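You operate a simulated robot arm through the tools that you are given. There is no shell and no other tool. Be economical: measure what you need, move in short steps, check, and stop when the job is done.

Carry out the task below with a simulated two-armed robot. There is one attempt and no reset: what you move stays moved.

JOB
Take the lid off the jar that says "grey" on the top of the green table and lay it down there.

The check looks at the end state, three seconds after you hand in, the way a careful person would. Anything else that was tipped, shoved, dropped, spilled or broken makes it a failure. A push-on lid holds only when it is set on centred and level and pressed home; a screw cap is set on level and turned clockwise until tight.

ROBOT AND FRAMES
Two 7-joint arms with two-finger parallel grippers on one trunk, on a base that drives. Base frame: it is fixed to the floor where the robot stands at the start and does not move with it; the origin is under the middle of the robot, x ahead of it, y to its left, z up; the surface under the hand at the start is at about z = 0.74. Readings come in m, rad, newtons and seconds.
The left shoulder is at the start at [0.07, 0.189, 1.165], the right one opposite. With the tool pointing down near the work surface each hand reaches from about 0.22 to 0.78 m from the robot's upright axis, wherever it stands, measured 20 degrees to its own side. Payload 3.91 kg a hand.
Tool frame (each hand has its own): the origin (TCP) lies between the finger pads and is the grasp point; the fingertips stand 0.03 m ahead of it; z points along the fingers, y is the line along which they close. Largest opening 0.11 m; finger width 0.02, thickness 0.01; the body of the gripper, 0.048 by 0.112 m, starts 0.055 m behind the TCP.
Orientation is that of the tool frame in the base frame, as a unit quaternion [x, y, z, w]. With the fingers straight down and closing along the base's y, the tool's x points along the base's -x, its y along +y and its z along -z.

CONTROLS
- The arms move only by the tool move_arm. It takes "left_increments", "right_increments" or both (then of equal length, played together; a hand with none holds still); each is a list that holds one entry, the list of rows, each a list of 7 numbers: the shift along the base's x, y, z in m, then the turn, a rotation vector about the base's x, y, z in rad, then the finger opening in m, from 0 to 0.11. In form: [[[x, y, z, ax, ay, az, fingers], ...]]. A call has 1 to 12 rows; each row shifts and turns the commanded pose from where the row before left it. A row lasts 0.2 s, in which the tool goes at most 0.05 m and 0.15 rad; a call with a longer step from one row to the next is refused whole, and so is a gripper value outside its range. A pose out of reach is approached as far as the arm can. The call stops where the force on the tool passes 40 N (or 10 N more than at its start, if that is more) or the arm is blocked; 0.2 s more then pass. The fingers move at their own pace (about 0.072 m/s each) and stop on an object; they squeeze with about 25 N. The grip force told is the motor's: it shows also when the fingers shut on nothing. Time passes only in rows, and 0.2 s behind the last, so rows that do not move let the fingers close. The reply holds the time, the measured pose of the TCP, the force on the tool along the base axes, the opening and the grip force, in the units named above and with some noise, with the torque about the TCP (base axes, N m) and any sound that the robot's microphone picked up.
- Cameras (640 x 400 px; columns grow to the right, rows downward): "scene" is now at [0.1299, 0.0258, 1.3819]; the picture's right is [0.28, -0.96, 0.00], its down [-0.64, -0.19, -0.74] and it looks along [0.71, 0.21, -0.67] (base axes); focal length 250 px, centre (320, 200). "left" rides on the left gripper at [0.072, -0.017, -0.103] in its tool frame; the picture's right is [0.23, 0.97, 0.00], its down [-0.76, 0.18, -0.62] and it looks along [-0.61, 0.14, 0.78] (tool axes); focal length 222 px, centre (320, 200). "right" rides on the right gripper at [0.072, 0.017, -0.103] in its tool frame; the picture's right is [-0.23, 0.97, 0.00], its down [-0.76, -0.18, -0.62] and it looks along [-0.61, -0.14, 0.78] (tool axes); focal length 222 px, centre (320, 200). There is no depth. A picture from a camera that has moved, and an enlarged one, comes with that camera's place and axes in the base frame and with its lens.
- grab_frame(camera): a new picture of that camera. The clock stands still meanwhile.
- slide_trunk(by): slides the trunk up (or, below 0, down) by that many m; the arms and the scene camera ride with it, the base frame stays. It gives what a move gives, with no picture.
- roll_base(legs): drives the robot by 1 to 6 legs, each [ahead, turn to the left] in m and rad, along the robot's own axes; the way and the turn of a leg run together, so that a leg with both is an arc; at most 1.5 m and 3.142 rad a leg. The arms and the cameras ride along, it lands a little off, and it stops where it bumps. It gives what a move gives.
- pan_tilt(pan, tilt): turns the head with the scene camera to pan (to the left, within 1.501 rad either way) and tilt (down, from -0.506 to 1.204), counted from straight ahead of the robot. It gives what a move gives.
- inspect(camera, box): a new picture of the part [left, top, right, bottom] of that camera's present view, enlarged. The clock stands still meanwhile.
- hand_in(): hands the job in; it is judged then, once.

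Go step by step. Nothing tells you exact positions but the pictures and the camera data: compare them with the known pose of the tool, close in by small moves and look again before you grip or let go. The budget is 120 turns and 88 pictures, counting those below and the enlarged ones. Unless the task says otherwise, let go and move clear before handing in, and close with one line.

The tools are called after "Call:" as a command line: name --argument value ..., lists and objects as JSON in quotes. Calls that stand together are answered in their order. move_arm: Moves the arms, as the interface text tells. Its arguments: {"type":"object","properties":{"left_increments":{"type":"array","items":{"type":"array","items":{"type":"array","items":{"type":"number"}}}},"right_increments":{"type":"array","items":{"type":"array","items":{"type":"array","items":{"type":"number"}}}}},"required":[]} The other tools are called the same way: slide_trunk (by) slides the trunk up or down; roll_base (legs) drives the base; pan_tilt (pan, tilt) turns the head that bears the scene camera; grab_frame (camera) takes a picture; inspect (camera, box) takes an enlarged picture of a part of a camera's view; hand_in () hands the job in.

At the start:

```text
time_s: 0.0
left_eef_pos: [0.4355, 0.3214, 1.1148]
left_tcp_rot: [0.001, 1.0, 0.0, 0.001]
left_wrist_force: [0.6, 0.6, -0.2]
left_moment: [0.03, 0.04, 0.03]
left_opening: 0.11
left_finger_force: 0.1
right_eef_pos: [0.3816, -0.0645, 1.1435]
right_tcp_rot: [-0.001, 1.0, 0.0, 0.0]
right_wrist_force: [-0.3, 0.6, 0.3]
right_moment: [0.01, 0.03, 0.01]
right_opening: 0.1102
right_finger_force: 0.2
trunk travel left (down, up): [-0.675, 0.265]
robot x, y, heading: [-0.0002, 0.0001, -0.001]
head pan, tilt: [0.288, 0.738]
```

scene: 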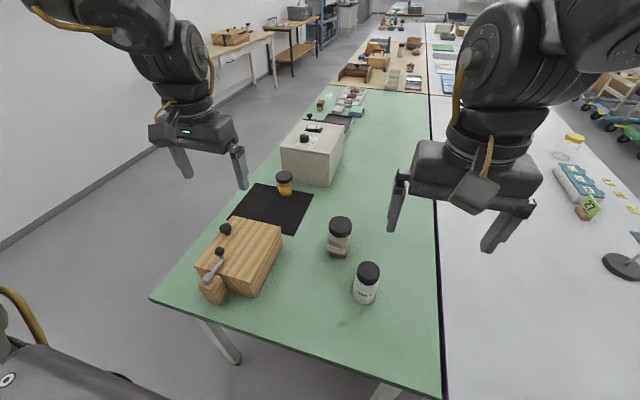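
right: 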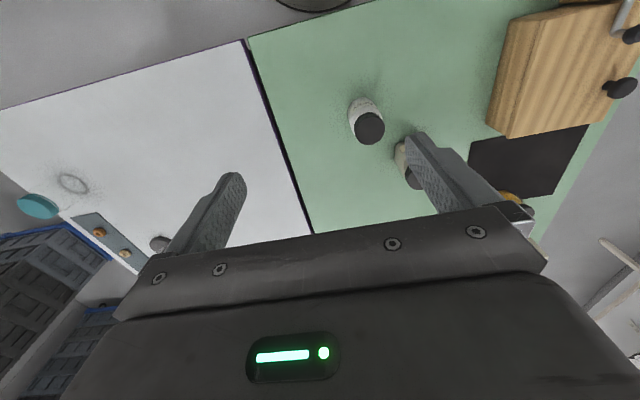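
left: 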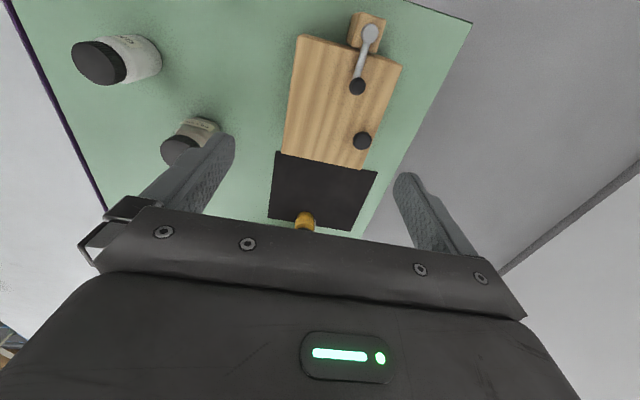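

I see two black-lidded jars on the green table, plus a yellow jar further on. I'll zoom in to read the labels.

Call:
inspect --camera "scene" --box '[300, 200, 420, 310]'

Call:
inspect --camera "left" --box '[50, 20, 250, 180]'

Call:
inspect --camera "scene" --box '[180, 100, 360, 220]'

```text
3.64 times, centred on (360, 255) of scene
camera zoom: at [0.1299, 0.0258, 1.3819], right [0.28, -0.96, 0.0], down [-0.64, -0.19, -0.74], along [0.71, 0.21, -0.67], focal length 908 px, centre (174, 0)
```

zoom: 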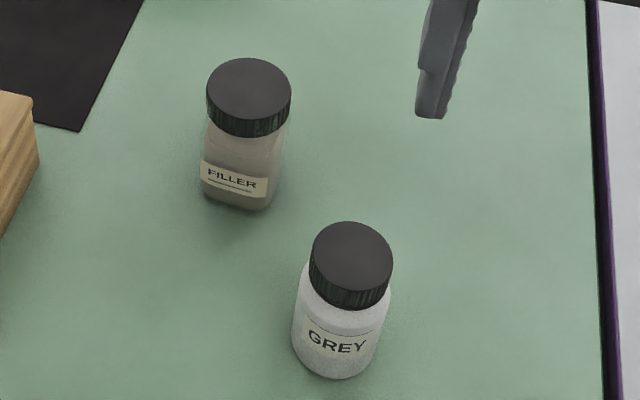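

```text
2.50 times, centred on (150, 100) of left
camera zoom: at [0.3619, 0.3048, 1.2176], right [-0.23, 0.97, 0.0], down [0.76, 0.18, 0.62], along [0.61, 0.14, -0.78], focal length 555 px, centre (745, 450)
```

zoom: 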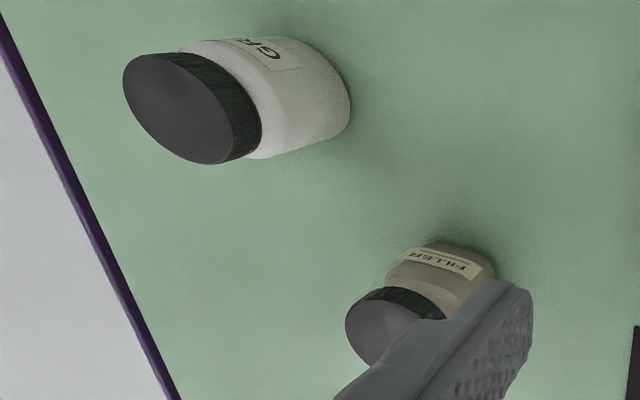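

```text
3.33 times, centred on (270, 160) of scene
camera zoom: at [0.1299, 0.0258, 1.3819], right [0.28, -0.96, 0.0], down [-0.64, -0.19, -0.74], along [0.71, 0.21, -0.67], focal length 832 px, centre (487, 333)
```

zoom: 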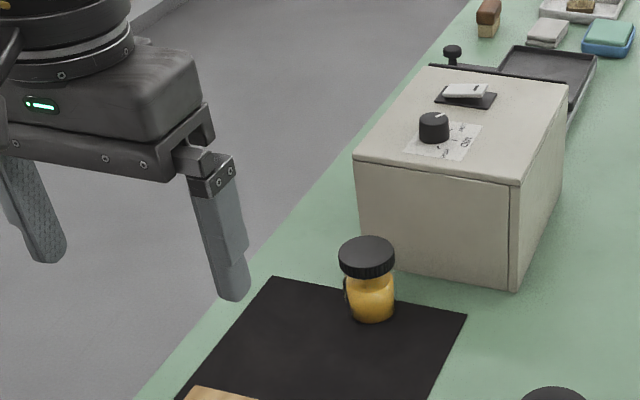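

The GREY jar is near (0.478, 0.007) with its lid top at z≈0.857, and the ribbed cap suggests a screw lid. I'll hold the body with the left hand tilted 45° and turn the cap with the right. First I'll back up slightly for room and move the right hand aside.

Call:
roll_base --legs '[[-0.1, 0]]'

Call:
move_arm --right_increments '[[[0.0, -0.04, 0, 0, 0, 0, 0.11], [0.02, -0.04, 0, 0, 0, 0, 0.11], [0.02, -0.04, 0, 0, 0, 0, 0.11], [0.02, -0.04, 0, 0, 0, 0, 0.11]]]'

```text
time_s: 1.2
left_eef_pos: [0.3339, 0.3209, 1.1137]
left_tcp_rot: [0.0, 1.0, 0.001, 0.0]
left_wrist_force: [-1.4, 0.2, -0.7]
left_moment: [0.02, 0.02, -0.01]
left_opening: 0.1099
left_finger_force: 0.1
right_eef_pos: [0.2807, -0.0636, 1.1433]
right_tcp_rot: [-0.001, 1.0, 0.0, 0.0]
right_wrist_force: [0.3, 0.3, -0.1]
right_moment: [0.01, -0.02, 0.03]
right_opening: 0.1101
right_finger_force: 0.1
trunk travel left (down, up): [-0.675, 0.265]
robot x, y, heading: [-0.1031, 0.0009, 0.001]
head pan, tilt: [0.288, 0.738]
```

```text
time_s: 2.2
left_eef_pos: [0.3387, 0.3164, 1.1135]
left_tcp_rot: [0.0, 1.0, 0.002, -0.002]
left_wrist_force: [0.8, -0.8, -0.3]
left_moment: [0.06, 0.06, 0.04]
left_opening: 0.11
left_finger_force: 0.1
right_eef_pos: [0.319, -0.1916, 1.1334]
right_tcp_rot: [0.003, 1.0, 0.003, -0.002]
right_wrist_force: [1.5, -0.9, -0.6]
right_moment: [0.07, 0.02, -0.02]
right_opening: 0.1098
right_finger_force: 0.1
right hand out of reach, approached as far as the arm can: row 3, 4
trunk travel left (down, up): [-0.675, 0.265]
robot x, y, heading: [-0.1002, 0.0012, 0.003]
head pan, tilt: [0.288, 0.738]
```

The left hand goes to a 45° pregrasp behind the jar, with a slight yaw to the right.

Call:
move_arm --left_increments '[[[0.0038, -0.023, -0.0196, 0, -0.131, 0, 0.11], [0.0038, -0.023, -0.0196, 0, -0.131, 0, 0.11], [0.0038, -0.023, -0.0196, 0, -0.131, 0, 0.11], [0.0038, -0.023, -0.0196, 0, -0.131, 0, 0.11], [0.0038, -0.023, -0.0196, 0, -0.131, 0, 0.11], [0.0038, -0.023, -0.0196, 0, -0.131, 0, 0.11], [0.0038, -0.023, -0.0196, 0, 0, -0.0583, 0.11], [0.0038, -0.023, -0.0196, 0, 0, -0.0583, 0.11], [0.0038, -0.023, -0.0196, 0, 0, -0.0583, 0.11], [0.0038, -0.023, -0.0196, 0, 0, -0.0583, 0.11], [0.0038, -0.023, -0.0196, 0, 0, -0.0583, 0.11], [0.0038, -0.023, -0.0196, 0, 0, -0.0583, 0.11]]]'

Call:
grab_frame --camera "scene"

Call:
grab_frame --camera "left"

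```text
time_s: 4.8
left_eef_pos: [0.4174, 0.1981, 0.9171]
left_tcp_rot: [0.162, 0.909, -0.068, 0.377]
left_wrist_force: [-0.4, -0.4, 0.0]
left_moment: [-0.02, 0.02, -0.01]
left_opening: 0.1101
left_finger_force: 0.0
left hand out of reach, approached as far as the arm can: row 2, 3, 4, 5, 6, 11, 12
right_eef_pos: [0.3146, -0.187, 1.1371]
right_tcp_rot: [0.002, 1.0, 0.0, -0.001]
right_wrist_force: [0.3, 0.4, -0.4]
right_moment: [0.01, 0.0, 0.02]
right_opening: 0.1098
right_finger_force: 0.1
trunk travel left (down, up): [-0.675, 0.265]
robot x, y, heading: [-0.1007, 0.0022, 0.002]
head pan, tilt: [0.288, 0.738]
```

```text
81 pictures are left
camera scene: at [0.0283, 0.0261, 1.3818], right [0.28, -0.96, 0.0], down [-0.64, -0.19, -0.74], along [0.71, 0.21, -0.67], focal length 250 px, centre (320, 200)
```

scene: 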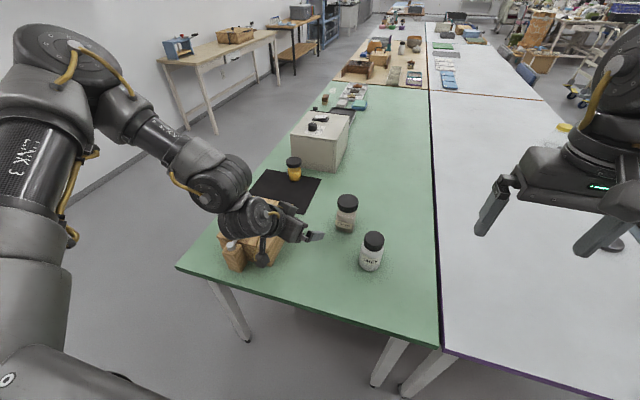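

```text
80 pictures are left
camera left: at [0.295, 0.2255, 0.9375], right [0.19, 0.97, -0.16], down [0.15, 0.13, 0.98], along [0.97, -0.21, -0.12], focal length 222 px, centre (320, 200)
```

left: 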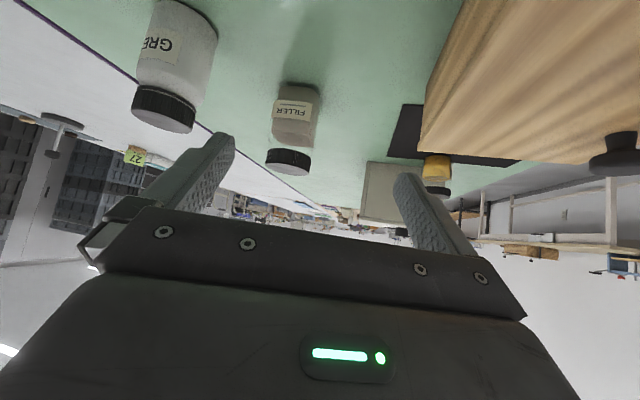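

The left arm prefers to come from its own side, so I'll yaw more towards the right and approach from the left side of the jar.

Call:
move_arm --left_increments '[[[0.0, 0.0, 0, 0, 0, -0.12, 0.11], [0.0, 0, 0, 0, 0, -0.12, 0.11], [0.0, -0.015, 0, 0, 0, -0.12, 0.11], [0.0, -0.015, 0, 0, 0, -0.12, 0.11], [0.0, -0.015, 0, 0, 0, -0.12, 0.11], [0, 0, 0, 0, 0, 0, 0.11]]]'

```text
time_s: 6.2
left_eef_pos: [0.4175, 0.1533, 0.9144]
left_tcp_rot: [0.423, 0.821, -0.175, 0.34]
left_wrist_force: [-0.8, 0.5, 0.3]
left_moment: [0.0, 0.02, 0.04]
left_opening: 0.11
left_finger_force: 0.0
right_eef_pos: [0.3142, -0.1862, 1.1366]
right_tcp_rot: [0.002, 1.0, 0.0, 0.0]
right_wrist_force: [0.4, -0.3, -0.8]
right_moment: [-0.01, -0.03, 0.02]
right_opening: 0.11
right_finger_force: 0.1
trunk travel left (down, up): [-0.675, 0.265]
robot x, y, heading: [-0.0999, -0.0007, -0.003]
head pan, tilt: [0.288, 0.738]
```

Call:
move_arm --left_increments '[[[0.002, -0.024, -0.014, 0, 0, 0, 0.11], [0.003, -0.024, -0.014, 0, 0, 0, 0.11], [0.003, -0.024, -0.014, 0, 0, 0, 0.11], [0, 0, 0, 0, 0, 0, 0.11]]]'

Call:
grab_frame --camera "left"

Call:
inspect --camera "scene" --box '[270, 180, 430, 280]'

```text
time_s: 7.2
left_eef_pos: [0.4111, 0.1284, 0.9203]
left_tcp_rot: [0.422, 0.822, -0.175, 0.34]
left_wrist_force: [-0.1, 1.1, -0.6]
left_moment: [-0.02, 0.0, -0.02]
left_opening: 0.1101
left_finger_force: 0.1
left hand out of reach, approached as far as the arm can: row 1, 2, 3
right_eef_pos: [0.3146, -0.1849, 1.1365]
right_tcp_rot: [0.002, 1.0, 0.0, 0.0]
right_wrist_force: [0.4, -0.3, 0.5]
right_moment: [0.02, -0.02, 0.01]
right_opening: 0.1099
right_finger_force: 0.1
trunk travel left (down, up): [-0.675, 0.265]
robot x, y, heading: [-0.0986, 0.0006, 0.003]
head pan, tilt: [0.288, 0.738]
```

```text
79 pictures are left
camera left: at [0.3244, 0.22, 0.9429], right [0.7, 0.7, -0.16], down [0.2, 0.02, 0.98], along [0.69, -0.72, -0.12], focal length 222 px, centre (320, 200)
```

left: 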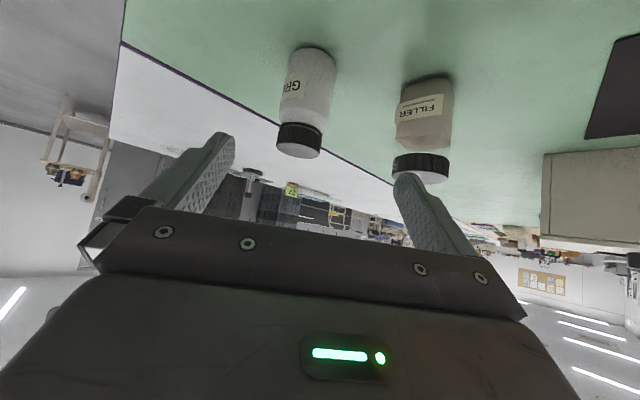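

```text
4.00 times, centred on (350, 230) of scene
camera zoom: at [0.0283, 0.0255, 1.3818], right [0.28, -0.96, 0.0], down [-0.64, -0.19, -0.74], along [0.71, 0.21, -0.67], focal length 998 px, centre (200, 80)
```

zoom: 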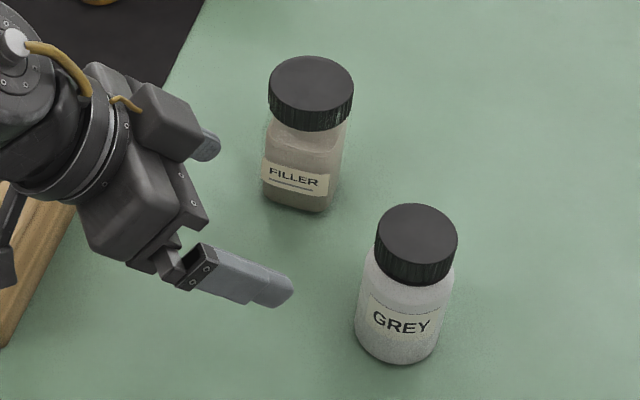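

Pose limits stop the left hand at this shoulder height. Lowering the trunk should make the tilted grip easier.

Call:
slide_trunk --by -0.1

Call:
move_arm --left_increments '[[[0.004, -0.015, 0.01, 0, 0, 0, 0.11], [0.004, -0.015, 0.01, 0, 0, 0, 0.11], [0.004, -0.015, 0.01, 0, 0, 0, 0.11], [0, 0, 0, 0, 0, 0, 0.11]]]'

```text
time_s: 8.5
left_eef_pos: [0.4115, 0.1294, 0.8208]
left_tcp_rot: [0.422, 0.822, -0.175, 0.34]
left_wrist_force: [0.9, 0.8, 0.7]
left_moment: [-0.01, 0.03, 0.0]
left_opening: 0.1098
left_finger_force: 0.1
right_eef_pos: [0.3158, -0.1856, 1.0367]
right_tcp_rot: [0.002, 1.0, 0.0, 0.0]
right_wrist_force: [-0.8, 0.3, 0.1]
right_moment: [0.0, 0.01, 0.01]
right_opening: 0.1102
right_finger_force: 0.2
trunk travel left (down, up): [-0.575, 0.365]
robot x, y, heading: [-0.1003, -0.0013, 0.002]
head pan, tilt: [0.288, 0.738]
```

```text
time_s: 9.5
left_eef_pos: [0.4191, 0.0979, 0.8625]
left_tcp_rot: [0.422, 0.821, -0.176, 0.341]
left_wrist_force: [-0.1, -0.4, -1.1]
left_moment: [-0.02, -0.03, -0.04]
left_opening: 0.11
left_finger_force: 0.2
left hand out of reach, approached as far as the arm can: row 1, 2, 3
right_eef_pos: [0.3149, -0.186, 1.0371]
right_tcp_rot: [0.002, 1.0, -0.001, 0.0]
right_wrist_force: [-0.7, 0.5, -1.0]
right_moment: [0.03, 0.05, 0.02]
right_opening: 0.1101
right_finger_force: 0.0
trunk travel left (down, up): [-0.575, 0.365]
robot x, y, heading: [-0.1006, 0.0025, 0.003]
head pan, tilt: [0.288, 0.738]
```

Call:
roll_base --legs '[[-0.08, 0]]'

Call:
move_arm --left_increments '[[[0.03, -0.005, 0, 0, 0, 0, 0.11], [0.03, -0.005, 0, 0, 0, 0, 0.11], [0.022, -0.007, 0, 0, 0, 0, 0.11], [0, 0, 0, 0, 0, 0, 0.11]]]'

Call:
grab_frame --camera "scene"

```text
time_s: 10.5
left_eef_pos: [0.3407, 0.0988, 0.8618]
left_tcp_rot: [0.422, 0.822, -0.175, 0.34]
left_wrist_force: [-0.4, 0.3, 0.6]
left_moment: [0.03, 0.02, 0.03]
left_opening: 0.11
left_finger_force: 0.0
right_eef_pos: [0.2362, -0.1857, 1.0373]
right_tcp_rot: [0.001, 1.0, 0.0, 0.001]
right_wrist_force: [-1.1, 0.7, -0.6]
right_moment: [-0.03, -0.01, 0.0]
right_opening: 0.1105
right_finger_force: 0.1
trunk travel left (down, up): [-0.575, 0.365]
robot x, y, heading: [-0.1797, 0.0032, 0.005]
head pan, tilt: [0.288, 0.738]
```

```text
time_s: 11.5
left_eef_pos: [0.4079, 0.1133, 0.8813]
left_tcp_rot: [0.423, 0.821, -0.176, 0.341]
left_wrist_force: [0.9, 0.1, -0.2]
left_moment: [-0.01, -0.01, 0.01]
left_opening: 0.1099
left_finger_force: 0.1
left hand out of reach, approached as far as the arm can: row 1, 2, 3
right_eef_pos: [0.2358, -0.1855, 1.0366]
right_tcp_rot: [0.001, 1.0, 0.001, 0.001]
right_wrist_force: [0.5, 0.2, 0.1]
right_moment: [-0.02, -0.01, 0.01]
right_opening: 0.1099
right_finger_force: 0.1
trunk travel left (down, up): [-0.575, 0.365]
robot x, y, heading: [-0.1798, 0.0041, 0.001]
head pan, tilt: [0.288, 0.738]
```

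```text
77 pictures are left
camera scene: at [-0.0508, 0.0259, 1.2819], right [0.29, -0.96, 0.0], down [-0.64, -0.19, -0.74], along [0.71, 0.21, -0.67], focal length 250 px, centre (320, 200)
```

scene: 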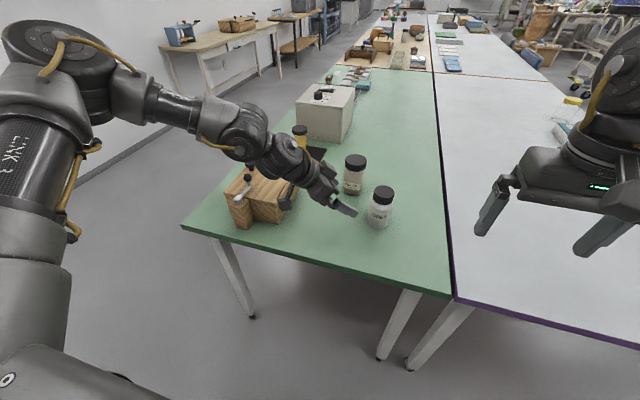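

The inward direction is what limits the left arm. I'll lift it and turn the base right a little so the jar sits in front of the left shoulder, then approach more forward.

Call:
slide_trunk --by 0.1

Call:
move_arm --left_increments '[[[-0.01, 0.01, 0.03, 0, 0, 0.12, 0.11], [-0.01, 0.02, 0.03, 0, 0, 0.12, 0.11], [-0.01, 0.02, 0.02, 0, 0, 0.12, 0.11], [-0.01, 0.02, 0, 0, 0, 0.12, 0.11], [-0.01, 0.02, 0, 0, 0, 0.12, 0.11]]]'

Call:
roll_base --legs '[[0, -0.35], [0.08, 0]]'

Call:
grab_frame --camera "scene"

```text
time_s: 12.9
left_eef_pos: [0.4076, 0.113, 0.9802]
left_tcp_rot: [0.422, 0.822, -0.176, 0.341]
left_wrist_force: [-0.5, -0.1, 0.1]
left_moment: [0.02, 0.03, 0.03]
left_opening: 0.11
left_finger_force: 0.0
right_eef_pos: [0.2373, -0.1867, 1.1362]
right_tcp_rot: [0.001, 1.0, 0.0, 0.0]
right_wrist_force: [-1.4, -0.2, -0.4]
right_moment: [0.01, 0.0, 0.02]
right_opening: 0.1099
right_finger_force: 0.0
trunk travel left (down, up): [-0.675, 0.265]
robot x, y, heading: [-0.1811, -0.0029, -0.001]
head pan, tilt: [0.288, 0.738]
```

```text
time_s: 14.1
left_eef_pos: [0.3567, 0.202, 1.061]
left_tcp_rot: [0.159, 0.91, -0.066, 0.378]
left_wrist_force: [1.2, 0.8, 0.5]
left_moment: [-0.02, -0.03, 0.03]
left_opening: 0.1099
left_finger_force: 0.0
right_eef_pos: [0.2359, -0.1851, 1.1369]
right_tcp_rot: [0.001, 1.0, 0.0, 0.001]
right_wrist_force: [0.7, -0.6, 0.3]
right_moment: [0.07, 0.03, 0.01]
right_opening: 0.11
right_finger_force: 0.1
trunk travel left (down, up): [-0.675, 0.265]
robot x, y, heading: [-0.1812, 0.0026, 0.004]
head pan, tilt: [0.288, 0.738]
```

```text
time_s: 16.2
left_eef_pos: [0.4656, -0.019, 1.0638]
left_tcp_rot: [0.313, 0.868, -0.13, 0.363]
left_wrist_force: [-0.3, -0.7, 0.3]
left_moment: [0.0, 0.01, 0.02]
left_opening: 0.1102
left_finger_force: 0.0
right_eef_pos: [0.2222, -0.3409, 1.1375]
right_tcp_rot: [0.172, 0.985, 0.001, 0.002]
right_wrist_force: [-0.1, -0.7, -0.2]
right_moment: [0.02, -0.01, -0.01]
right_opening: 0.1103
right_finger_force: 0.1
trunk travel left (down, up): [-0.675, 0.265]
robot x, y, heading: [-0.1041, -0.0243, -0.345]
head pan, tilt: [0.288, 0.738]
```

```text
76 pictures are left
camera scene: at [0.0221, -0.0457, 1.3824], right [-0.05, -1.0, 0.0], down [-0.67, 0.04, -0.74], along [0.74, -0.04, -0.67], focal length 250 px, centre (320, 200)
```

scene: 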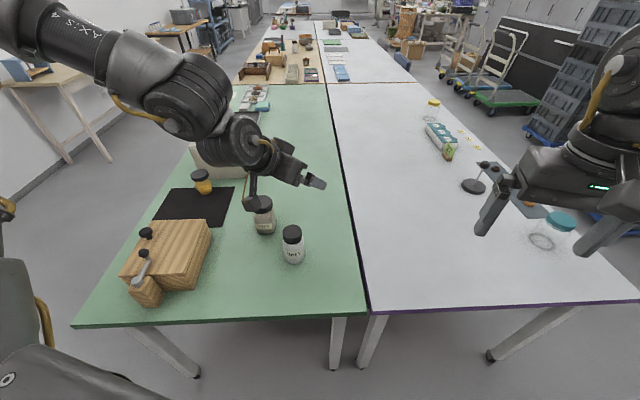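

Call:
move_arm --left_increments '[[[-0.025, 0.036, -0.01, 0, 0, 0, 0.11], [-0.025, 0.036, -0.01, 0, 0, 0, 0.11], [-0.009, 0.012, -0.03, 0, 0, 0, 0.11], [0, 0, -0.035, 0, 0, 0, 0.11], [0, 0, -0.035, 0, 0, 0, 0.11], [0, 0, -0.035, 0, 0, 0, 0.11], [0, 0, -0.035, 0, 0, 0, 0.11], [0, 0, 0, 0, 0, 0, 0.11]]]'

Call:
grab_frame --camera "left"

Call:
inspect --camera "scene" --box '[200, 160, 360, 280]'

```text
time_s: 18.0
left_eef_pos: [0.4293, 0.0601, 0.8702]
left_tcp_rot: [0.313, 0.869, -0.129, 0.361]
left_wrist_force: [0.4, 0.2, 0.7]
left_moment: [0.04, -0.03, 0.0]
left_opening: 0.11
left_finger_force: 0.0
left hand out of reach, approached as far as the arm can: row 2, 3
right_eef_pos: [0.225, -0.3428, 1.1365]
right_tcp_rot: [0.172, 0.985, 0.002, 0.001]
right_wrist_force: [-0.1, -0.4, -0.2]
right_moment: [-0.02, -0.02, -0.01]
right_opening: 0.1097
right_finger_force: 0.0
trunk travel left (down, up): [-0.675, 0.265]
robot x, y, heading: [-0.1059, -0.0223, -0.347]
head pan, tilt: [0.288, 0.738]
```

```text
75 pictures are left
camera left: at [0.3221, 0.1273, 0.8923], right [0.5, 0.85, -0.16], down [0.19, 0.08, 0.98], along [0.85, -0.52, -0.12], focal length 222 px, centre (320, 200)
```

left: 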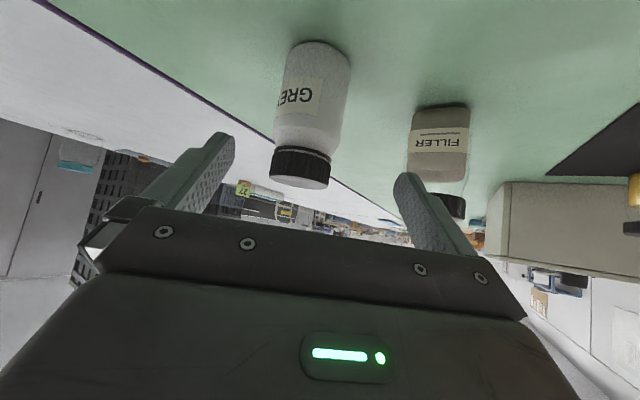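

```text
3.33 times, centred on (280, 220) of scene
camera zoom: at [0.0252, -0.0476, 1.3819], right [-0.05, -1.0, 0.0], down [-0.67, 0.04, -0.74], along [0.74, -0.04, -0.67], focal length 832 px, centre (453, 133)
```

zoom: 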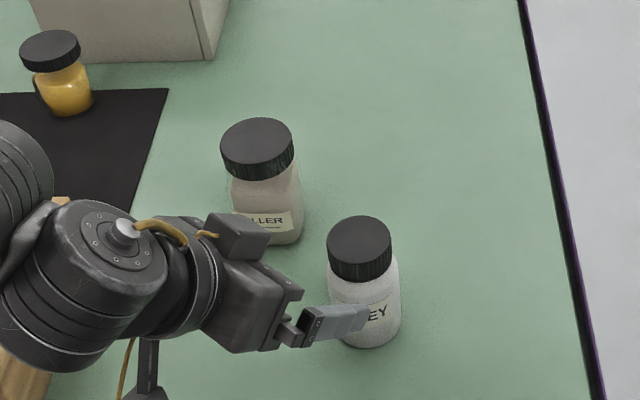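

Call:
move_arm --left_increments '[[[-0.016, 0, -0.012, 0, 0, 0, 0.11], [0.01, -0.0082, -0.0127, 0, 0, 0, 0.11], [0.01, -0.0082, -0.0127, 0, 0, 0, 0.11], [0.01, -0.0082, -0.0127, 0, 0, 0, 0.11], [0, 0, 0, 0, 0, 0, 0.11]]]'

Call:
grab_frame --camera "left"

Call:
inspect --camera "scene" --box '[200, 160, 360, 280]'

```text
time_s: 19.2
left_eef_pos: [0.4704, 0.0582, 0.8602]
left_tcp_rot: [0.313, 0.869, -0.13, 0.36]
left_wrist_force: [-1.3, -0.5, 0.0]
left_moment: [-0.07, 0.0, -0.09]
left_opening: 0.1101
left_finger_force: 0.0
left hand out of reach, approached as far as the arm can: row 1, 2, 3, 4
right_eef_pos: [0.2249, -0.3423, 1.1368]
right_tcp_rot: [0.172, 0.985, -0.001, 0.001]
right_wrist_force: [0.5, 1.0, 0.2]
right_moment: [0.01, 0.0, 0.03]
right_opening: 0.1099
right_finger_force: 0.1
trunk travel left (down, up): [-0.675, 0.265]
robot x, y, heading: [-0.1032, -0.0249, -0.341]
head pan, tilt: [0.288, 0.738]
```

```text
73 pictures are left
camera left: at [0.3632, 0.1254, 0.8816], right [0.5, 0.85, -0.16], down [0.19, 0.08, 0.98], along [0.85, -0.52, -0.12], focal length 222 px, centre (320, 200)
```

left: 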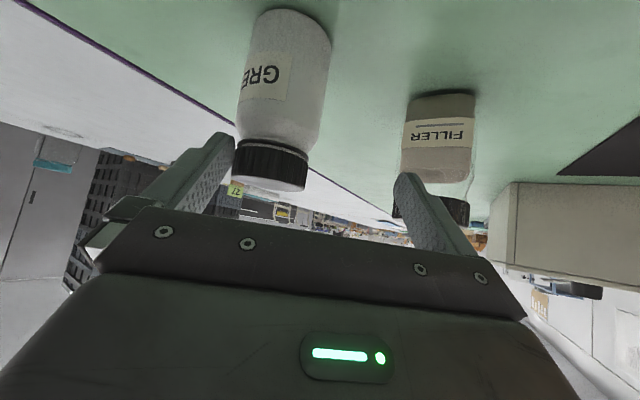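

```text
3.33 times, centred on (280, 220) of scene
camera zoom: at [0.0257, -0.0464, 1.3819], right [-0.05, -1.0, 0.0], down [-0.67, 0.04, -0.74], along [0.74, -0.04, -0.67], focal length 832 px, centre (453, 133)
```

zoom: 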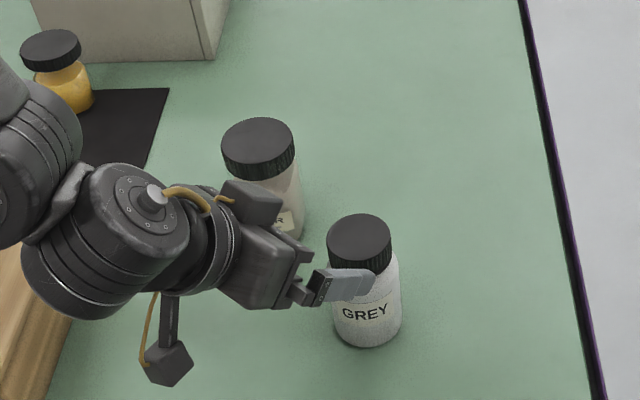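

The limit seems to be that the wrist can't bend back past the forearm. Lowering the shoulder flattens the forearm, so I'll raise the hand and lower the trunk in stages.

Call:
move_arm --left_increments '[[[-0.01, 0.01, 0.035, 0, 0, 0, 0.11], [-0.01, 0.01, 0.035, 0, 0, 0, 0.11], [0, 0, 0.035, 0, 0, 0, 0.11], [0, 0, 0.02, 0, 0, 0, 0.11]]]'

Call:
slide_trunk --by -0.12

Call:
move_arm --left_increments '[[[-0.01, 0.01, 0.03, 0, 0, 0, 0.11], [-0.01, 0.01, 0.03, 0, 0, 0, 0.11], [-0.01, 0, 0.03, 0, 0, 0, 0.11], [-0.01, 0, 0.02, 0, 0, 0, 0.11]]]'

Call:
grab_frame --camera "scene"

```text
time_s: 20.2
left_eef_pos: [0.4488, 0.0791, 0.9854]
left_tcp_rot: [0.313, 0.869, -0.131, 0.36]
left_wrist_force: [0.5, -0.6, 0.3]
left_moment: [0.02, 0.03, 0.02]
left_opening: 0.1101
left_finger_force: 0.0
right_eef_pos: [0.2247, -0.3415, 1.1376]
right_tcp_rot: [0.172, 0.985, -0.001, 0.001]
right_wrist_force: [-0.1, 0.2, -0.6]
right_moment: [0.01, 0.01, 0.02]
right_opening: 0.1098
right_finger_force: 0.1
trunk travel left (down, up): [-0.675, 0.265]
robot x, y, heading: [-0.1034, -0.0272, -0.343]
head pan, tilt: [0.288, 0.738]
```

```text
time_s: 21.7
left_eef_pos: [0.4499, 0.0796, 0.8654]
left_tcp_rot: [0.313, 0.869, -0.131, 0.361]
left_wrist_force: [-0.3, 0.5, 0.3]
left_moment: [0.02, -0.01, 0.01]
left_opening: 0.1102
left_finger_force: 0.0
right_eef_pos: [0.2248, -0.3423, 1.0172]
right_tcp_rot: [0.172, 0.985, 0.0, 0.001]
right_wrist_force: [-0.1, -0.3, 0.5]
right_moment: [0.0, 0.0, 0.02]
right_opening: 0.11
right_finger_force: 0.0
trunk travel left (down, up): [-0.555, 0.385]
robot x, y, heading: [-0.1028, -0.0276, -0.346]
head pan, tilt: [0.288, 0.738]
```

```text
time_s: 22.7
left_eef_pos: [0.4243, 0.0996, 0.9775]
left_tcp_rot: [0.313, 0.869, -0.132, 0.359]
left_wrist_force: [0.4, 0.3, 0.4]
left_moment: [-0.01, -0.01, -0.03]
left_opening: 0.1103
left_finger_force: 0.0
left hand out of reach, approached as far as the arm can: row 3, 4
right_eef_pos: [0.2256, -0.3417, 1.0173]
right_tcp_rot: [0.172, 0.985, 0.0, 0.001]
right_wrist_force: [0.3, 0.0, 0.3]
right_moment: [-0.01, 0.02, 0.02]
right_opening: 0.1101
right_finger_force: 0.0
trunk travel left (down, up): [-0.555, 0.385]
robot x, y, heading: [-0.103, -0.024, -0.338]
head pan, tilt: [0.288, 0.738]
```

```text
71 pictures are left
camera scene: at [0.0254, -0.0453, 1.2619], right [-0.05, -1.0, 0.0], down [-0.67, 0.04, -0.74], along [0.74, -0.04, -0.67], focal length 250 px, centre (320, 200)
```

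scene: 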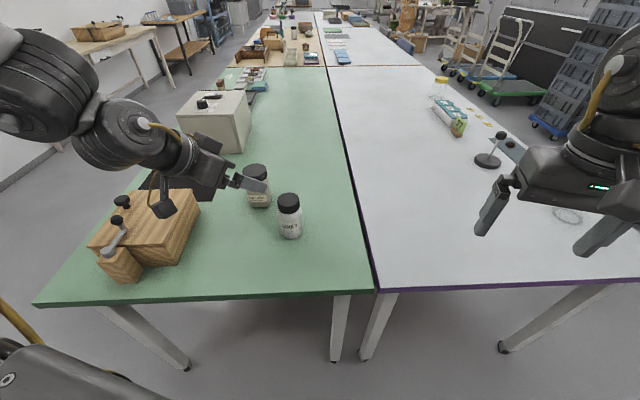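

Call:
move_arm --left_increments '[[[0, 0, -0.03, 0, 0, 0, 0.11], [0, 0, -0.03, 0, 0, 0, 0.11], [0, -0.02, -0.03, 0, 0, 0, 0.11], [-0.005, -0.023, -0.03, 0, 0, 0, 0.11], [0, 0, 0, 0, 0, 0, 0.11]]]'

```text
time_s: 23.9
left_eef_pos: [0.4222, 0.0562, 0.8585]
left_tcp_rot: [0.313, 0.869, -0.13, 0.361]
left_wrist_force: [-0.1, 0.7, -0.3]
left_moment: [-0.01, 0.0, -0.02]
left_opening: 0.11
left_finger_force: 0.0
left hand out of reach, approached as far as the arm can: row 1
right_eef_pos: [0.2252, -0.342, 1.0166]
right_tcp_rot: [0.171, 0.985, 0.0, 0.002]
right_wrist_force: [0.1, -0.5, 0.1]
right_moment: [0.04, -0.05, 0.03]
right_opening: 0.1099
right_finger_force: 0.0
trunk travel left (down, up): [-0.555, 0.385]
robot x, y, heading: [-0.1019, -0.0249, -0.344]
head pan, tilt: [0.288, 0.738]
```

Now reachable. I'll slide the fingers most of the way along the tool axis and check.

Call:
move_arm --left_increments '[[[0.008, -0.0075, -0.013, 0, 0, 0, 0.11], [0.008, -0.0075, -0.013, 0, 0, 0, 0.11], [0.008, -0.0075, -0.013, 0, 0, 0, 0.11], [0.008, -0.0075, -0.013, 0, 0, 0, 0.11], [0, 0, 0, 0, 0, 0, 0.11]]]'

Call:
grab_frame --camera "left"

Call:
inspect --camera "scene" --box '[200, 150, 360, 250]'

```text
time_s: 25.1
left_eef_pos: [0.4562, 0.0249, 0.8066]
left_tcp_rot: [0.313, 0.869, -0.13, 0.361]
left_wrist_force: [0.7, 0.1, -0.3]
left_moment: [0.03, 0.01, 0.02]
left_opening: 0.11
left_finger_force: 0.1
right_eef_pos: [0.2257, -0.3413, 1.0167]
right_tcp_rot: [0.172, 0.985, 0.0, 0.001]
right_wrist_force: [0.4, -0.5, 0.1]
right_moment: [-0.01, -0.04, 0.01]
right_opening: 0.1101
right_finger_force: 0.0
trunk travel left (down, up): [-0.555, 0.385]
robot x, y, heading: [-0.1054, -0.0264, -0.342]
head pan, tilt: [0.288, 0.738]
```

```text
70 pictures are left
camera left: at [0.3488, 0.0919, 0.8282], right [0.5, 0.85, -0.16], down [0.19, 0.08, 0.98], along [0.85, -0.52, -0.12], focal length 222 px, centre (320, 200)
```

left: 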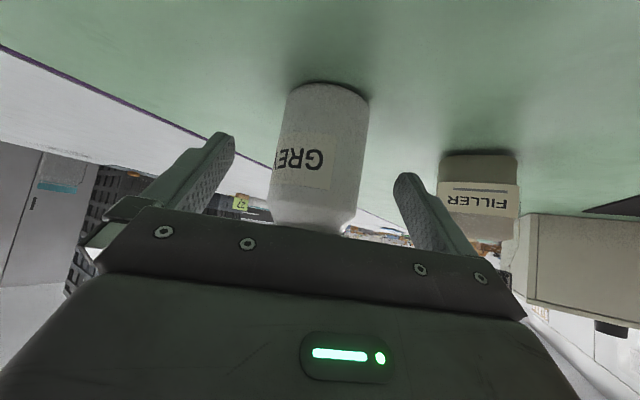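

```text
4.00 times, centred on (280, 200) of scene
camera zoom: at [0.0256, -0.0464, 1.2619], right [-0.05, -1.0, 0.0], down [-0.67, 0.04, -0.74], along [0.74, -0.04, -0.67], focal length 998 px, centre (480, 200)
```

zoom: 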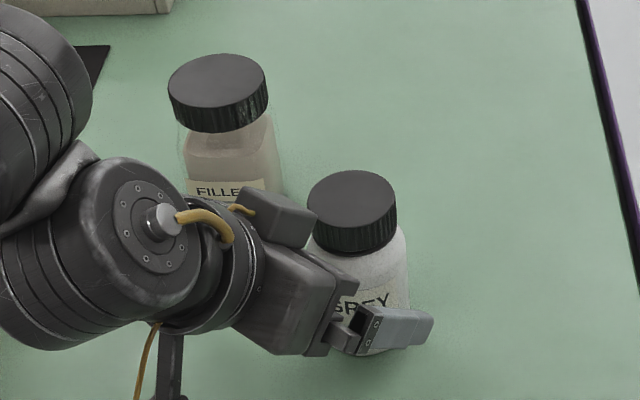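

Call:
move_arm --left_increments '[[[0.008, -0.007, -0.0115, 0, 0, 0, 0.11], [0.008, -0.007, -0.0115, 0, 0, 0, 0.11], [0, 0, 0, 0, 0, 0, 0.08]]]'

Call:
grab_frame --camera "left"

Call:
inspect --camera "scene" --box '[200, 150, 360, 250]'

```text
time_s: 25.9
left_eef_pos: [0.4707, 0.0108, 0.7855]
left_tcp_rot: [0.312, 0.868, -0.131, 0.363]
left_wrist_force: [-4.8, 7.1, 18.0]
left_moment: [-0.32, -0.25, -0.02]
left_opening: 0.0801
left_finger_force: 0.1
right_eef_pos: [0.2233, -0.3422, 1.0174]
right_tcp_rot: [0.171, 0.985, 0.0, 0.002]
right_wrist_force: [-0.2, -0.6, 0.5]
right_moment: [0.01, 0.04, 0.05]
right_opening: 0.1099
right_finger_force: 0.1
trunk travel left (down, up): [-0.555, 0.385]
robot x, y, heading: [-0.1029, -0.0266, -0.344]
head pan, tilt: [0.288, 0.738]
```

```text
68 pictures are left
camera left: at [0.3636, 0.0781, 0.8063], right [0.5, 0.85, -0.16], down [0.18, 0.08, 0.98], along [0.85, -0.52, -0.12], focal length 222 px, centre (320, 200)
```

left: 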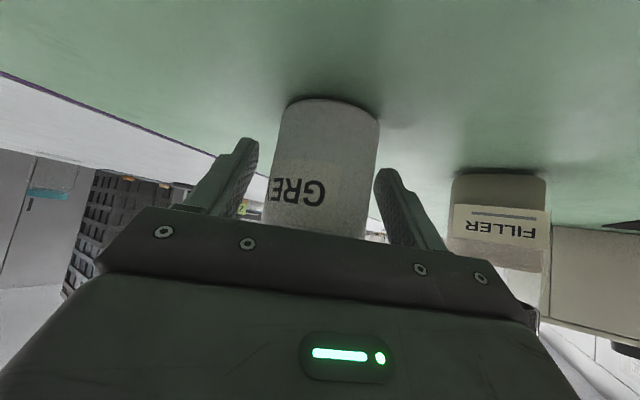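

```text
4.00 times, centred on (280, 200) of scene
camera zoom: at [0.0236, -0.0455, 1.2624], right [-0.05, -1.0, 0.0], down [-0.67, 0.04, -0.74], along [0.74, -0.04, -0.67], focal length 998 px, centre (480, 200)
```

zoom: 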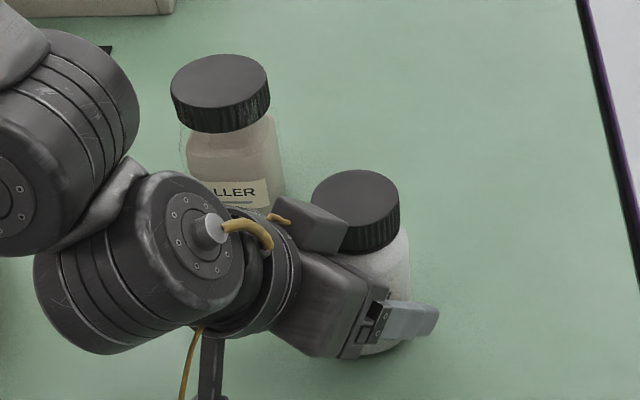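

There is contact (about 18 N up), likely the palm on the jar's shoulder. I'll back off 15 mm before gripping.

Call:
move_arm --left_increments '[[[-0.008, 0.007, 0.0105, 0, 0, 0, 0.08], [0, 0, 0, 0, 0, 0, 0.08]]]'

Call:
inspect --camera "scene" --box '[200, 150, 360, 250]'

Call:
grab_frame --camera "left"

```text
time_s: 26.5
left_eef_pos: [0.4646, 0.0187, 0.7938]
left_tcp_rot: [0.313, 0.869, -0.13, 0.361]
left_wrist_force: [-0.9, 0.8, -0.4]
left_moment: [-0.02, 0.01, -0.04]
left_opening: 0.08
left_finger_force: 0.0
right_eef_pos: [0.2246, -0.3423, 1.0161]
right_tcp_rot: [0.172, 0.985, 0.0, 0.001]
right_wrist_force: [-0.3, 0.5, -0.8]
right_moment: [-0.01, 0.0, -0.03]
right_opening: 0.1096
right_finger_force: 0.0
trunk travel left (down, up): [-0.555, 0.385]
robot x, y, heading: [-0.1031, -0.0258, -0.347]
head pan, tilt: [0.288, 0.738]
```

```text
4.00 times, centred on (280, 200) of scene
camera zoom: at [0.026, -0.0467, 1.2618], right [-0.05, -1.0, 0.0], down [-0.67, 0.04, -0.74], along [0.74, -0.04, -0.67], focal length 998 px, centre (480, 200)
```

zoom: 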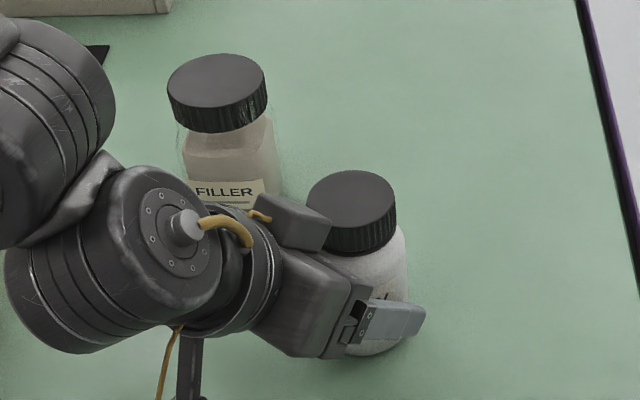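

```text
65 pictures are left
camera left: at [0.3575, 0.0852, 0.8152], right [0.5, 0.85, -0.16], down [0.19, 0.08, 0.98], along [0.85, -0.52, -0.12], focal length 222 px, centre (320, 200)
```

left: 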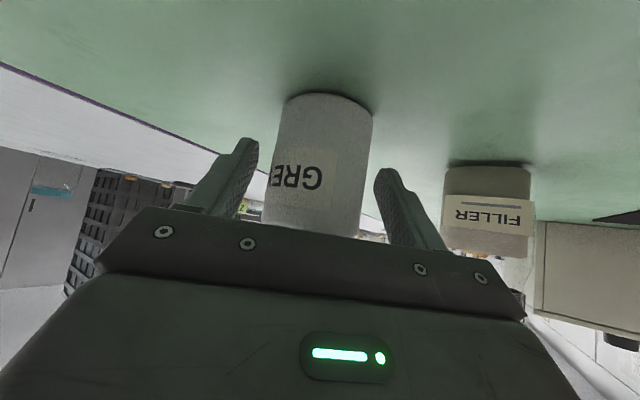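

Call:
move_arm --left_increments '[[[0.0039, -0.003, -0.005, 0, 0, 0, 0.08], [0, 0, 0, 0, 0, 0, 0.07], [0, 0, 0, 0, 0, 0, 0.055], [0, 0, 0, 0, 0, 0, 0.03], [0, 0, 0, 0, 0, 0, 0.03]]]'

Call:
inspect --camera "scene" --box '[200, 150, 360, 250]'

Call:
grab_frame --camera "left"

```text
time_s: 27.7
left_eef_pos: [0.4679, 0.0154, 0.7888]
left_tcp_rot: [0.313, 0.869, -0.13, 0.36]
left_wrist_force: [0.8, -0.4, 0.4]
left_moment: [-0.03, -0.08, -0.04]
left_opening: 0.0612
left_finger_force: 24.8
right_eef_pos: [0.225, -0.3436, 1.0169]
right_tcp_rot: [0.173, 0.985, 0.0, 0.0]
right_wrist_force: [0.8, 0.0, 0.5]
right_moment: [0.03, 0.01, 0.01]
right_opening: 0.1102
right_finger_force: 0.0
trunk travel left (down, up): [-0.555, 0.385]
robot x, y, heading: [-0.1054, -0.0284, -0.341]
head pan, tilt: [0.288, 0.738]
```

```text
4.00 times, centred on (280, 200) of scene
camera zoom: at [0.0262, -0.0465, 1.2619], right [-0.05, -1.0, 0.0], down [-0.67, 0.04, -0.74], along [0.74, -0.04, -0.67], focal length 998 px, centre (480, 200)
```

zoom: 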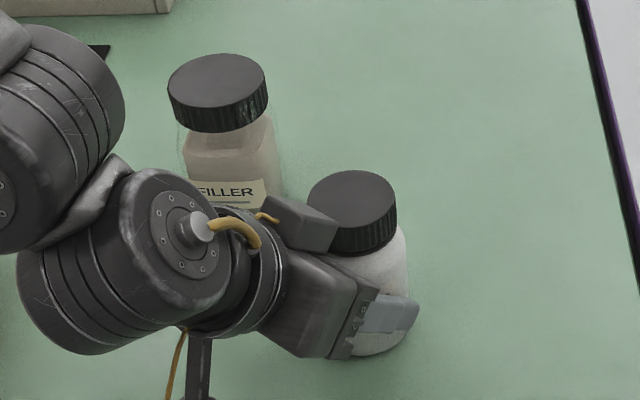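

```text
63 pictures are left
camera left: at [0.3608, 0.0824, 0.8104], right [0.5, 0.85, -0.16], down [0.19, 0.08, 0.98], along [0.85, -0.52, -0.12], focal length 222 px, centre (320, 200)
```

left: 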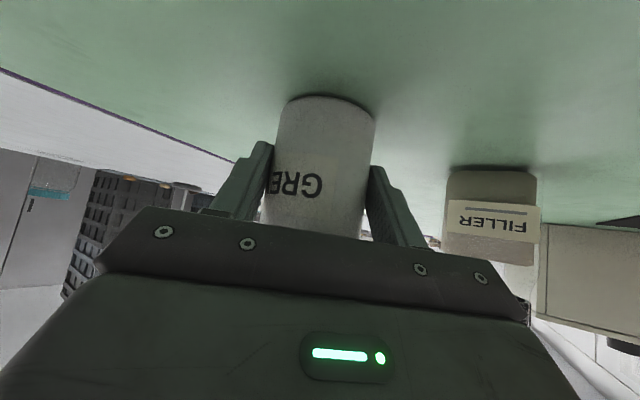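

The left hand holds the jar body (opening 0.061 m) and the jar hasn't moved. Next I'll bring the right hand up from the right side, above lid height.

Call:
move_arm --right_increments '[[[0.04, 0.01, 0, 0, 0, 0, 0.11], [0.04, 0.01, 0, 0, 0, -0.07, 0.11], [0.04, 0.02, 0, 0, 0, -0.07, 0.11], [0.04, 0.03, 0, 0, 0, -0.07, 0.11], [0.04, 0.03, 0, 0, 0, -0.07, 0.11], [0.03, 0.03, 0, 0, 0, -0.07, 0.11], [0, 0, 0, 0, 0, 0, 0.11]]]'

Call:
grab_frame --camera "scene"

Call:
grab_frame --camera "right"

```text
time_s: 29.3
left_eef_pos: [0.4671, 0.0158, 0.7888]
left_tcp_rot: [0.313, 0.869, -0.13, 0.361]
left_wrist_force: [0.4, 1.0, 2.3]
left_moment: [-0.12, 0.06, 0.06]
left_opening: 0.0612
left_finger_force: 24.7
right_eef_pos: [0.4546, -0.209, 1.0167]
right_tcp_rot: [0.341, 0.94, -0.001, 0.0]
right_wrist_force: [0.3, -0.1, 0.2]
right_moment: [0.01, -0.03, 0.01]
right_opening: 0.1097
right_finger_force: 0.1
trunk travel left (down, up): [-0.555, 0.385]
robot x, y, heading: [-0.107, -0.027, -0.342]
head pan, tilt: [0.288, 0.738]
```

```text
62 pictures are left
camera scene: at [0.0257, -0.047, 1.2619], right [-0.05, -1.0, 0.0], down [-0.67, 0.04, -0.74], along [0.74, -0.04, -0.67], focal length 250 px, centre (320, 200)
```

scene: 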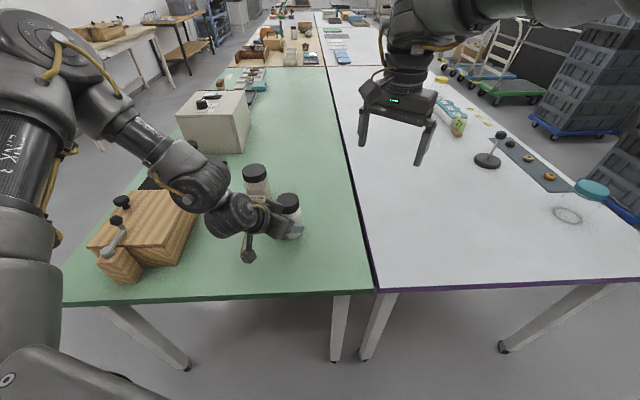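

```text
61 pictures are left
camera right: at [0.4111, -0.1494, 1.1216], right [0.8, 0.6, 0.0], down [0.47, -0.62, 0.62], along [0.38, -0.5, -0.78], focal length 222 px, centre (320, 200)
```

right: 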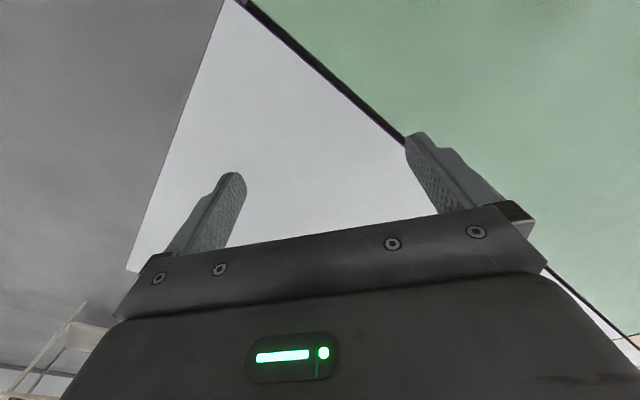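

The right camera would come close to the left wrist, so I'll try turning the right gripper half round here in free space to face it away.

Call:
move_arm --right_increments '[[[0, 0, 0, 0, 0, 0.15, 0.11], [0, 0, 0, 0, 0, 0.15, 0.11], [0, 0, 0, 0, 0, 0.15, 0.11], [0, 0, 0, 0, 0, 0.15, 0.11], [0, 0, 0, 0, 0, 0.15, 0.11], [0, 0, 0, 0, 0, 0.15, 0.11], [0, 0, 0, 0, 0, 0.15, 0.11], [0, 0, 0, 0, 0, 0.15, 0.11], [0, 0, 0, 0, 0, 0.15, 0.11], [0, 0, 0, 0, 0, 0.15, 0.11], [0, 0, 0, 0, 0, 0.15, 0.11], [0, 0, 0, 0, 0, 0.15, 0.11]]]'

```text
time_s: 31.9
left_eef_pos: [0.4674, 0.0157, 0.7896]
left_tcp_rot: [0.313, 0.869, -0.131, 0.36]
left_wrist_force: [-0.9, 0.7, 1.2]
left_moment: [-0.01, 0.09, -0.02]
left_opening: 0.0615
left_finger_force: 25.0
right_eef_pos: [0.2856, -0.034, 1.181]
right_tcp_rot: [-0.524, 0.852, 0.011, 0.022]
right_wrist_force: [-0.3, -0.5, -0.8]
right_moment: [-0.03, 0.0, -0.05]
right_opening: 0.11
right_finger_force: 0.0
right hand out of reach, approached as far as the arm can: row 3, 4, 5, 6, 7, 8, 9, 10, 11, 12
trunk travel left (down, up): [-0.555, 0.385]
robot x, y, heading: [-0.1026, -0.0271, -0.343]
head pan, tilt: [0.288, 0.738]
```

It hit a joint limit that way round and drifted. I'll bring it back and try the other direction.

Call:
move_arm --right_increments '[[[0.01, -0.04, -0.01, 0, 0, -0.15, 0.11], [0.01, -0.04, -0.01, 0, 0, -0.15, 0.11], [0.02, -0.04, -0.01, 0, 0, -0.15, 0.11], [0.02, -0.03, -0.01, 0, 0, -0.15, 0.11], [0.02, -0.02, -0.01, 0, 0, -0.15, 0.11], [0.02, 0, -0.02, 0, 0, -0.15, 0.11], [0.02, 0, -0.02, 0, 0, -0.15, 0.11], [0.02, 0, -0.03, 0, 0, -0.15, 0.11], [0.02, 0, -0.02, 0, 0, -0.15, 0.11], [0.01, 0, -0.02, 0, 0, -0.15, 0.11], [0, 0, 0, 0, 0, -0.15, 0.11], [0, 0, 0, 0, 0, -0.15, 0.11]]]'

Call:
grab_frame --camera "scene"

```text
time_s: 34.7
left_eef_pos: [0.4675, 0.0162, 0.7885]
left_tcp_rot: [0.313, 0.869, -0.13, 0.361]
left_wrist_force: [-0.2, 0.2, -0.4]
left_moment: [-0.05, 0.04, -0.01]
left_opening: 0.0614
left_finger_force: 24.5
right_eef_pos: [0.4475, -0.1626, 1.0746]
right_tcp_rot: [0.372, 0.927, 0.041, -0.001]
right_wrist_force: [0.4, -0.3, -0.6]
right_moment: [-0.02, 0.0, 0.01]
right_opening: 0.1101
right_finger_force: 0.1
right hand out of reach, approached as far as the arm can: row 1, 2, 3, 4, 5, 10
trunk travel left (down, up): [-0.555, 0.385]
robot x, y, heading: [-0.1059, -0.0238, -0.339]
head pan, tilt: [0.288, 0.738]
stopped in row 12 (right hand): the arm was blocked; the commanded pose is now the measured one
```

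```text
60 pictures are left
camera scene: at [0.0261, -0.0466, 1.2618], right [-0.05, -1.0, 0.0], down [-0.67, 0.04, -0.74], along [0.74, -0.04, -0.67], focal length 250 px, centre (320, 200)
```

scene: 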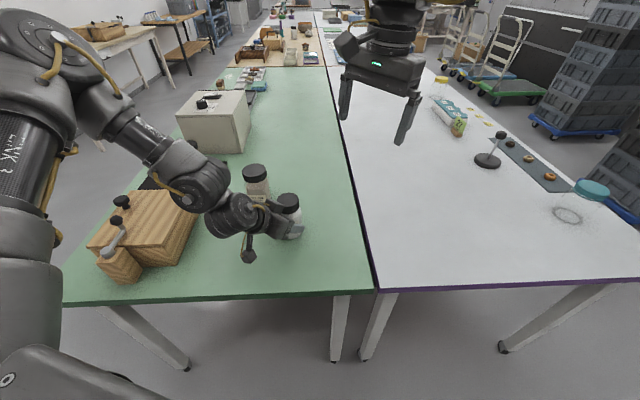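

Call:
move_arm --right_increments '[[[0, -0.02, -0.02, -0.04, 0.015, 0, 0.11], [0.005, -0.02, -0.02, -0.037, 0.014, 0, 0.11], [0, 0, -0.015, 0, 0, 0, 0.11], [0, 0, 0, 0, 0, 0, 0.11]]]'

```text
time_s: 35.7
left_eef_pos: [0.4687, 0.0159, 0.7897]
left_tcp_rot: [0.313, 0.869, -0.131, 0.361]
left_wrist_force: [1.2, -0.2, -0.2]
left_moment: [0.02, 0.02, -0.01]
left_opening: 0.061
left_finger_force: 25.0
right_eef_pos: [0.4532, -0.1988, 1.0188]
right_tcp_rot: [0.369, 0.929, -0.003, 0.001]
right_wrist_force: [-0.8, -0.5, 0.3]
right_moment: [-0.01, -0.01, 0.0]
right_opening: 0.11
right_finger_force: 0.1
trunk travel left (down, up): [-0.555, 0.385]
robot x, y, heading: [-0.1063, -0.0265, -0.343]
head pan, tilt: [0.288, 0.738]
```

Call:
move_arm --right_increments '[[[0, 0, 0, 0, 0, -0.14, 0.11], [0, 0, 0, 0, 0, -0.14, 0.11], [0, 0, 0, 0, 0, -0.14, 0.11], [0, 0, 0, 0, 0, -0.14, 0.11], [0, 0, 0, 0, 0, -0.14, 0.11], [0, 0, 0, 0, 0, -0.14, 0.11], [0, 0, 0, 0, 0, 0, 0.11]]]'

```text
time_s: 37.3
left_eef_pos: [0.468, 0.0158, 0.7901]
left_tcp_rot: [0.314, 0.869, -0.131, 0.36]
left_wrist_force: [2.0, -0.8, 1.1]
left_moment: [-0.02, -0.06, -0.02]
left_opening: 0.061
left_finger_force: 25.1
right_eef_pos: [0.4516, -0.1995, 1.0187]
right_tcp_rot: [0.717, 0.697, -0.002, 0.0]
right_wrist_force: [0.3, 0.2, 0.1]
right_moment: [0.03, 0.02, 0.0]
right_opening: 0.1101
right_finger_force: 0.1
trunk travel left (down, up): [-0.555, 0.385]
robot x, y, heading: [-0.1062, -0.0242, -0.347]
head pan, tilt: [0.288, 0.738]
```

Turning clockwise works, so I'll keep going.

Call:
move_arm --right_increments '[[[0, 0, 0, 0, 0, -0.145, 0.11], [0, 0, 0, 0, 0, -0.145, 0.11], [0, 0, 0, 0, 0, -0.145, 0.11], [0, 0, 0, 0, 0, -0.145, 0.11], [0, 0, 0, 0, 0, -0.145, 0.11], [0, 0, 0, 0, 0, -0.145, 0.11], [0, 0, 0, 0, 0, -0.145, 0.11], [0, 0, 0, 0, 0, -0.145, 0.11], [0, 0, 0, 0, 0, 0, 0.11]]]'

```text
time_s: 39.3
left_eef_pos: [0.4677, 0.0156, 0.788]
left_tcp_rot: [0.313, 0.869, -0.131, 0.361]
left_wrist_force: [0.6, -0.1, 0.2]
left_moment: [-0.05, -0.05, -0.01]
left_opening: 0.0615
left_finger_force: 25.1
right_eef_pos: [0.4512, -0.1992, 1.0185]
right_tcp_rot: [0.982, 0.19, -0.003, -0.002]
right_wrist_force: [-0.5, 0.7, 0.2]
right_moment: [0.0, -0.03, -0.01]
right_opening: 0.11
right_finger_force: 0.0
trunk travel left (down, up): [-0.555, 0.385]
robot x, y, heading: [-0.1033, -0.0267, -0.344]
head pan, tilt: [0.288, 0.738]
```

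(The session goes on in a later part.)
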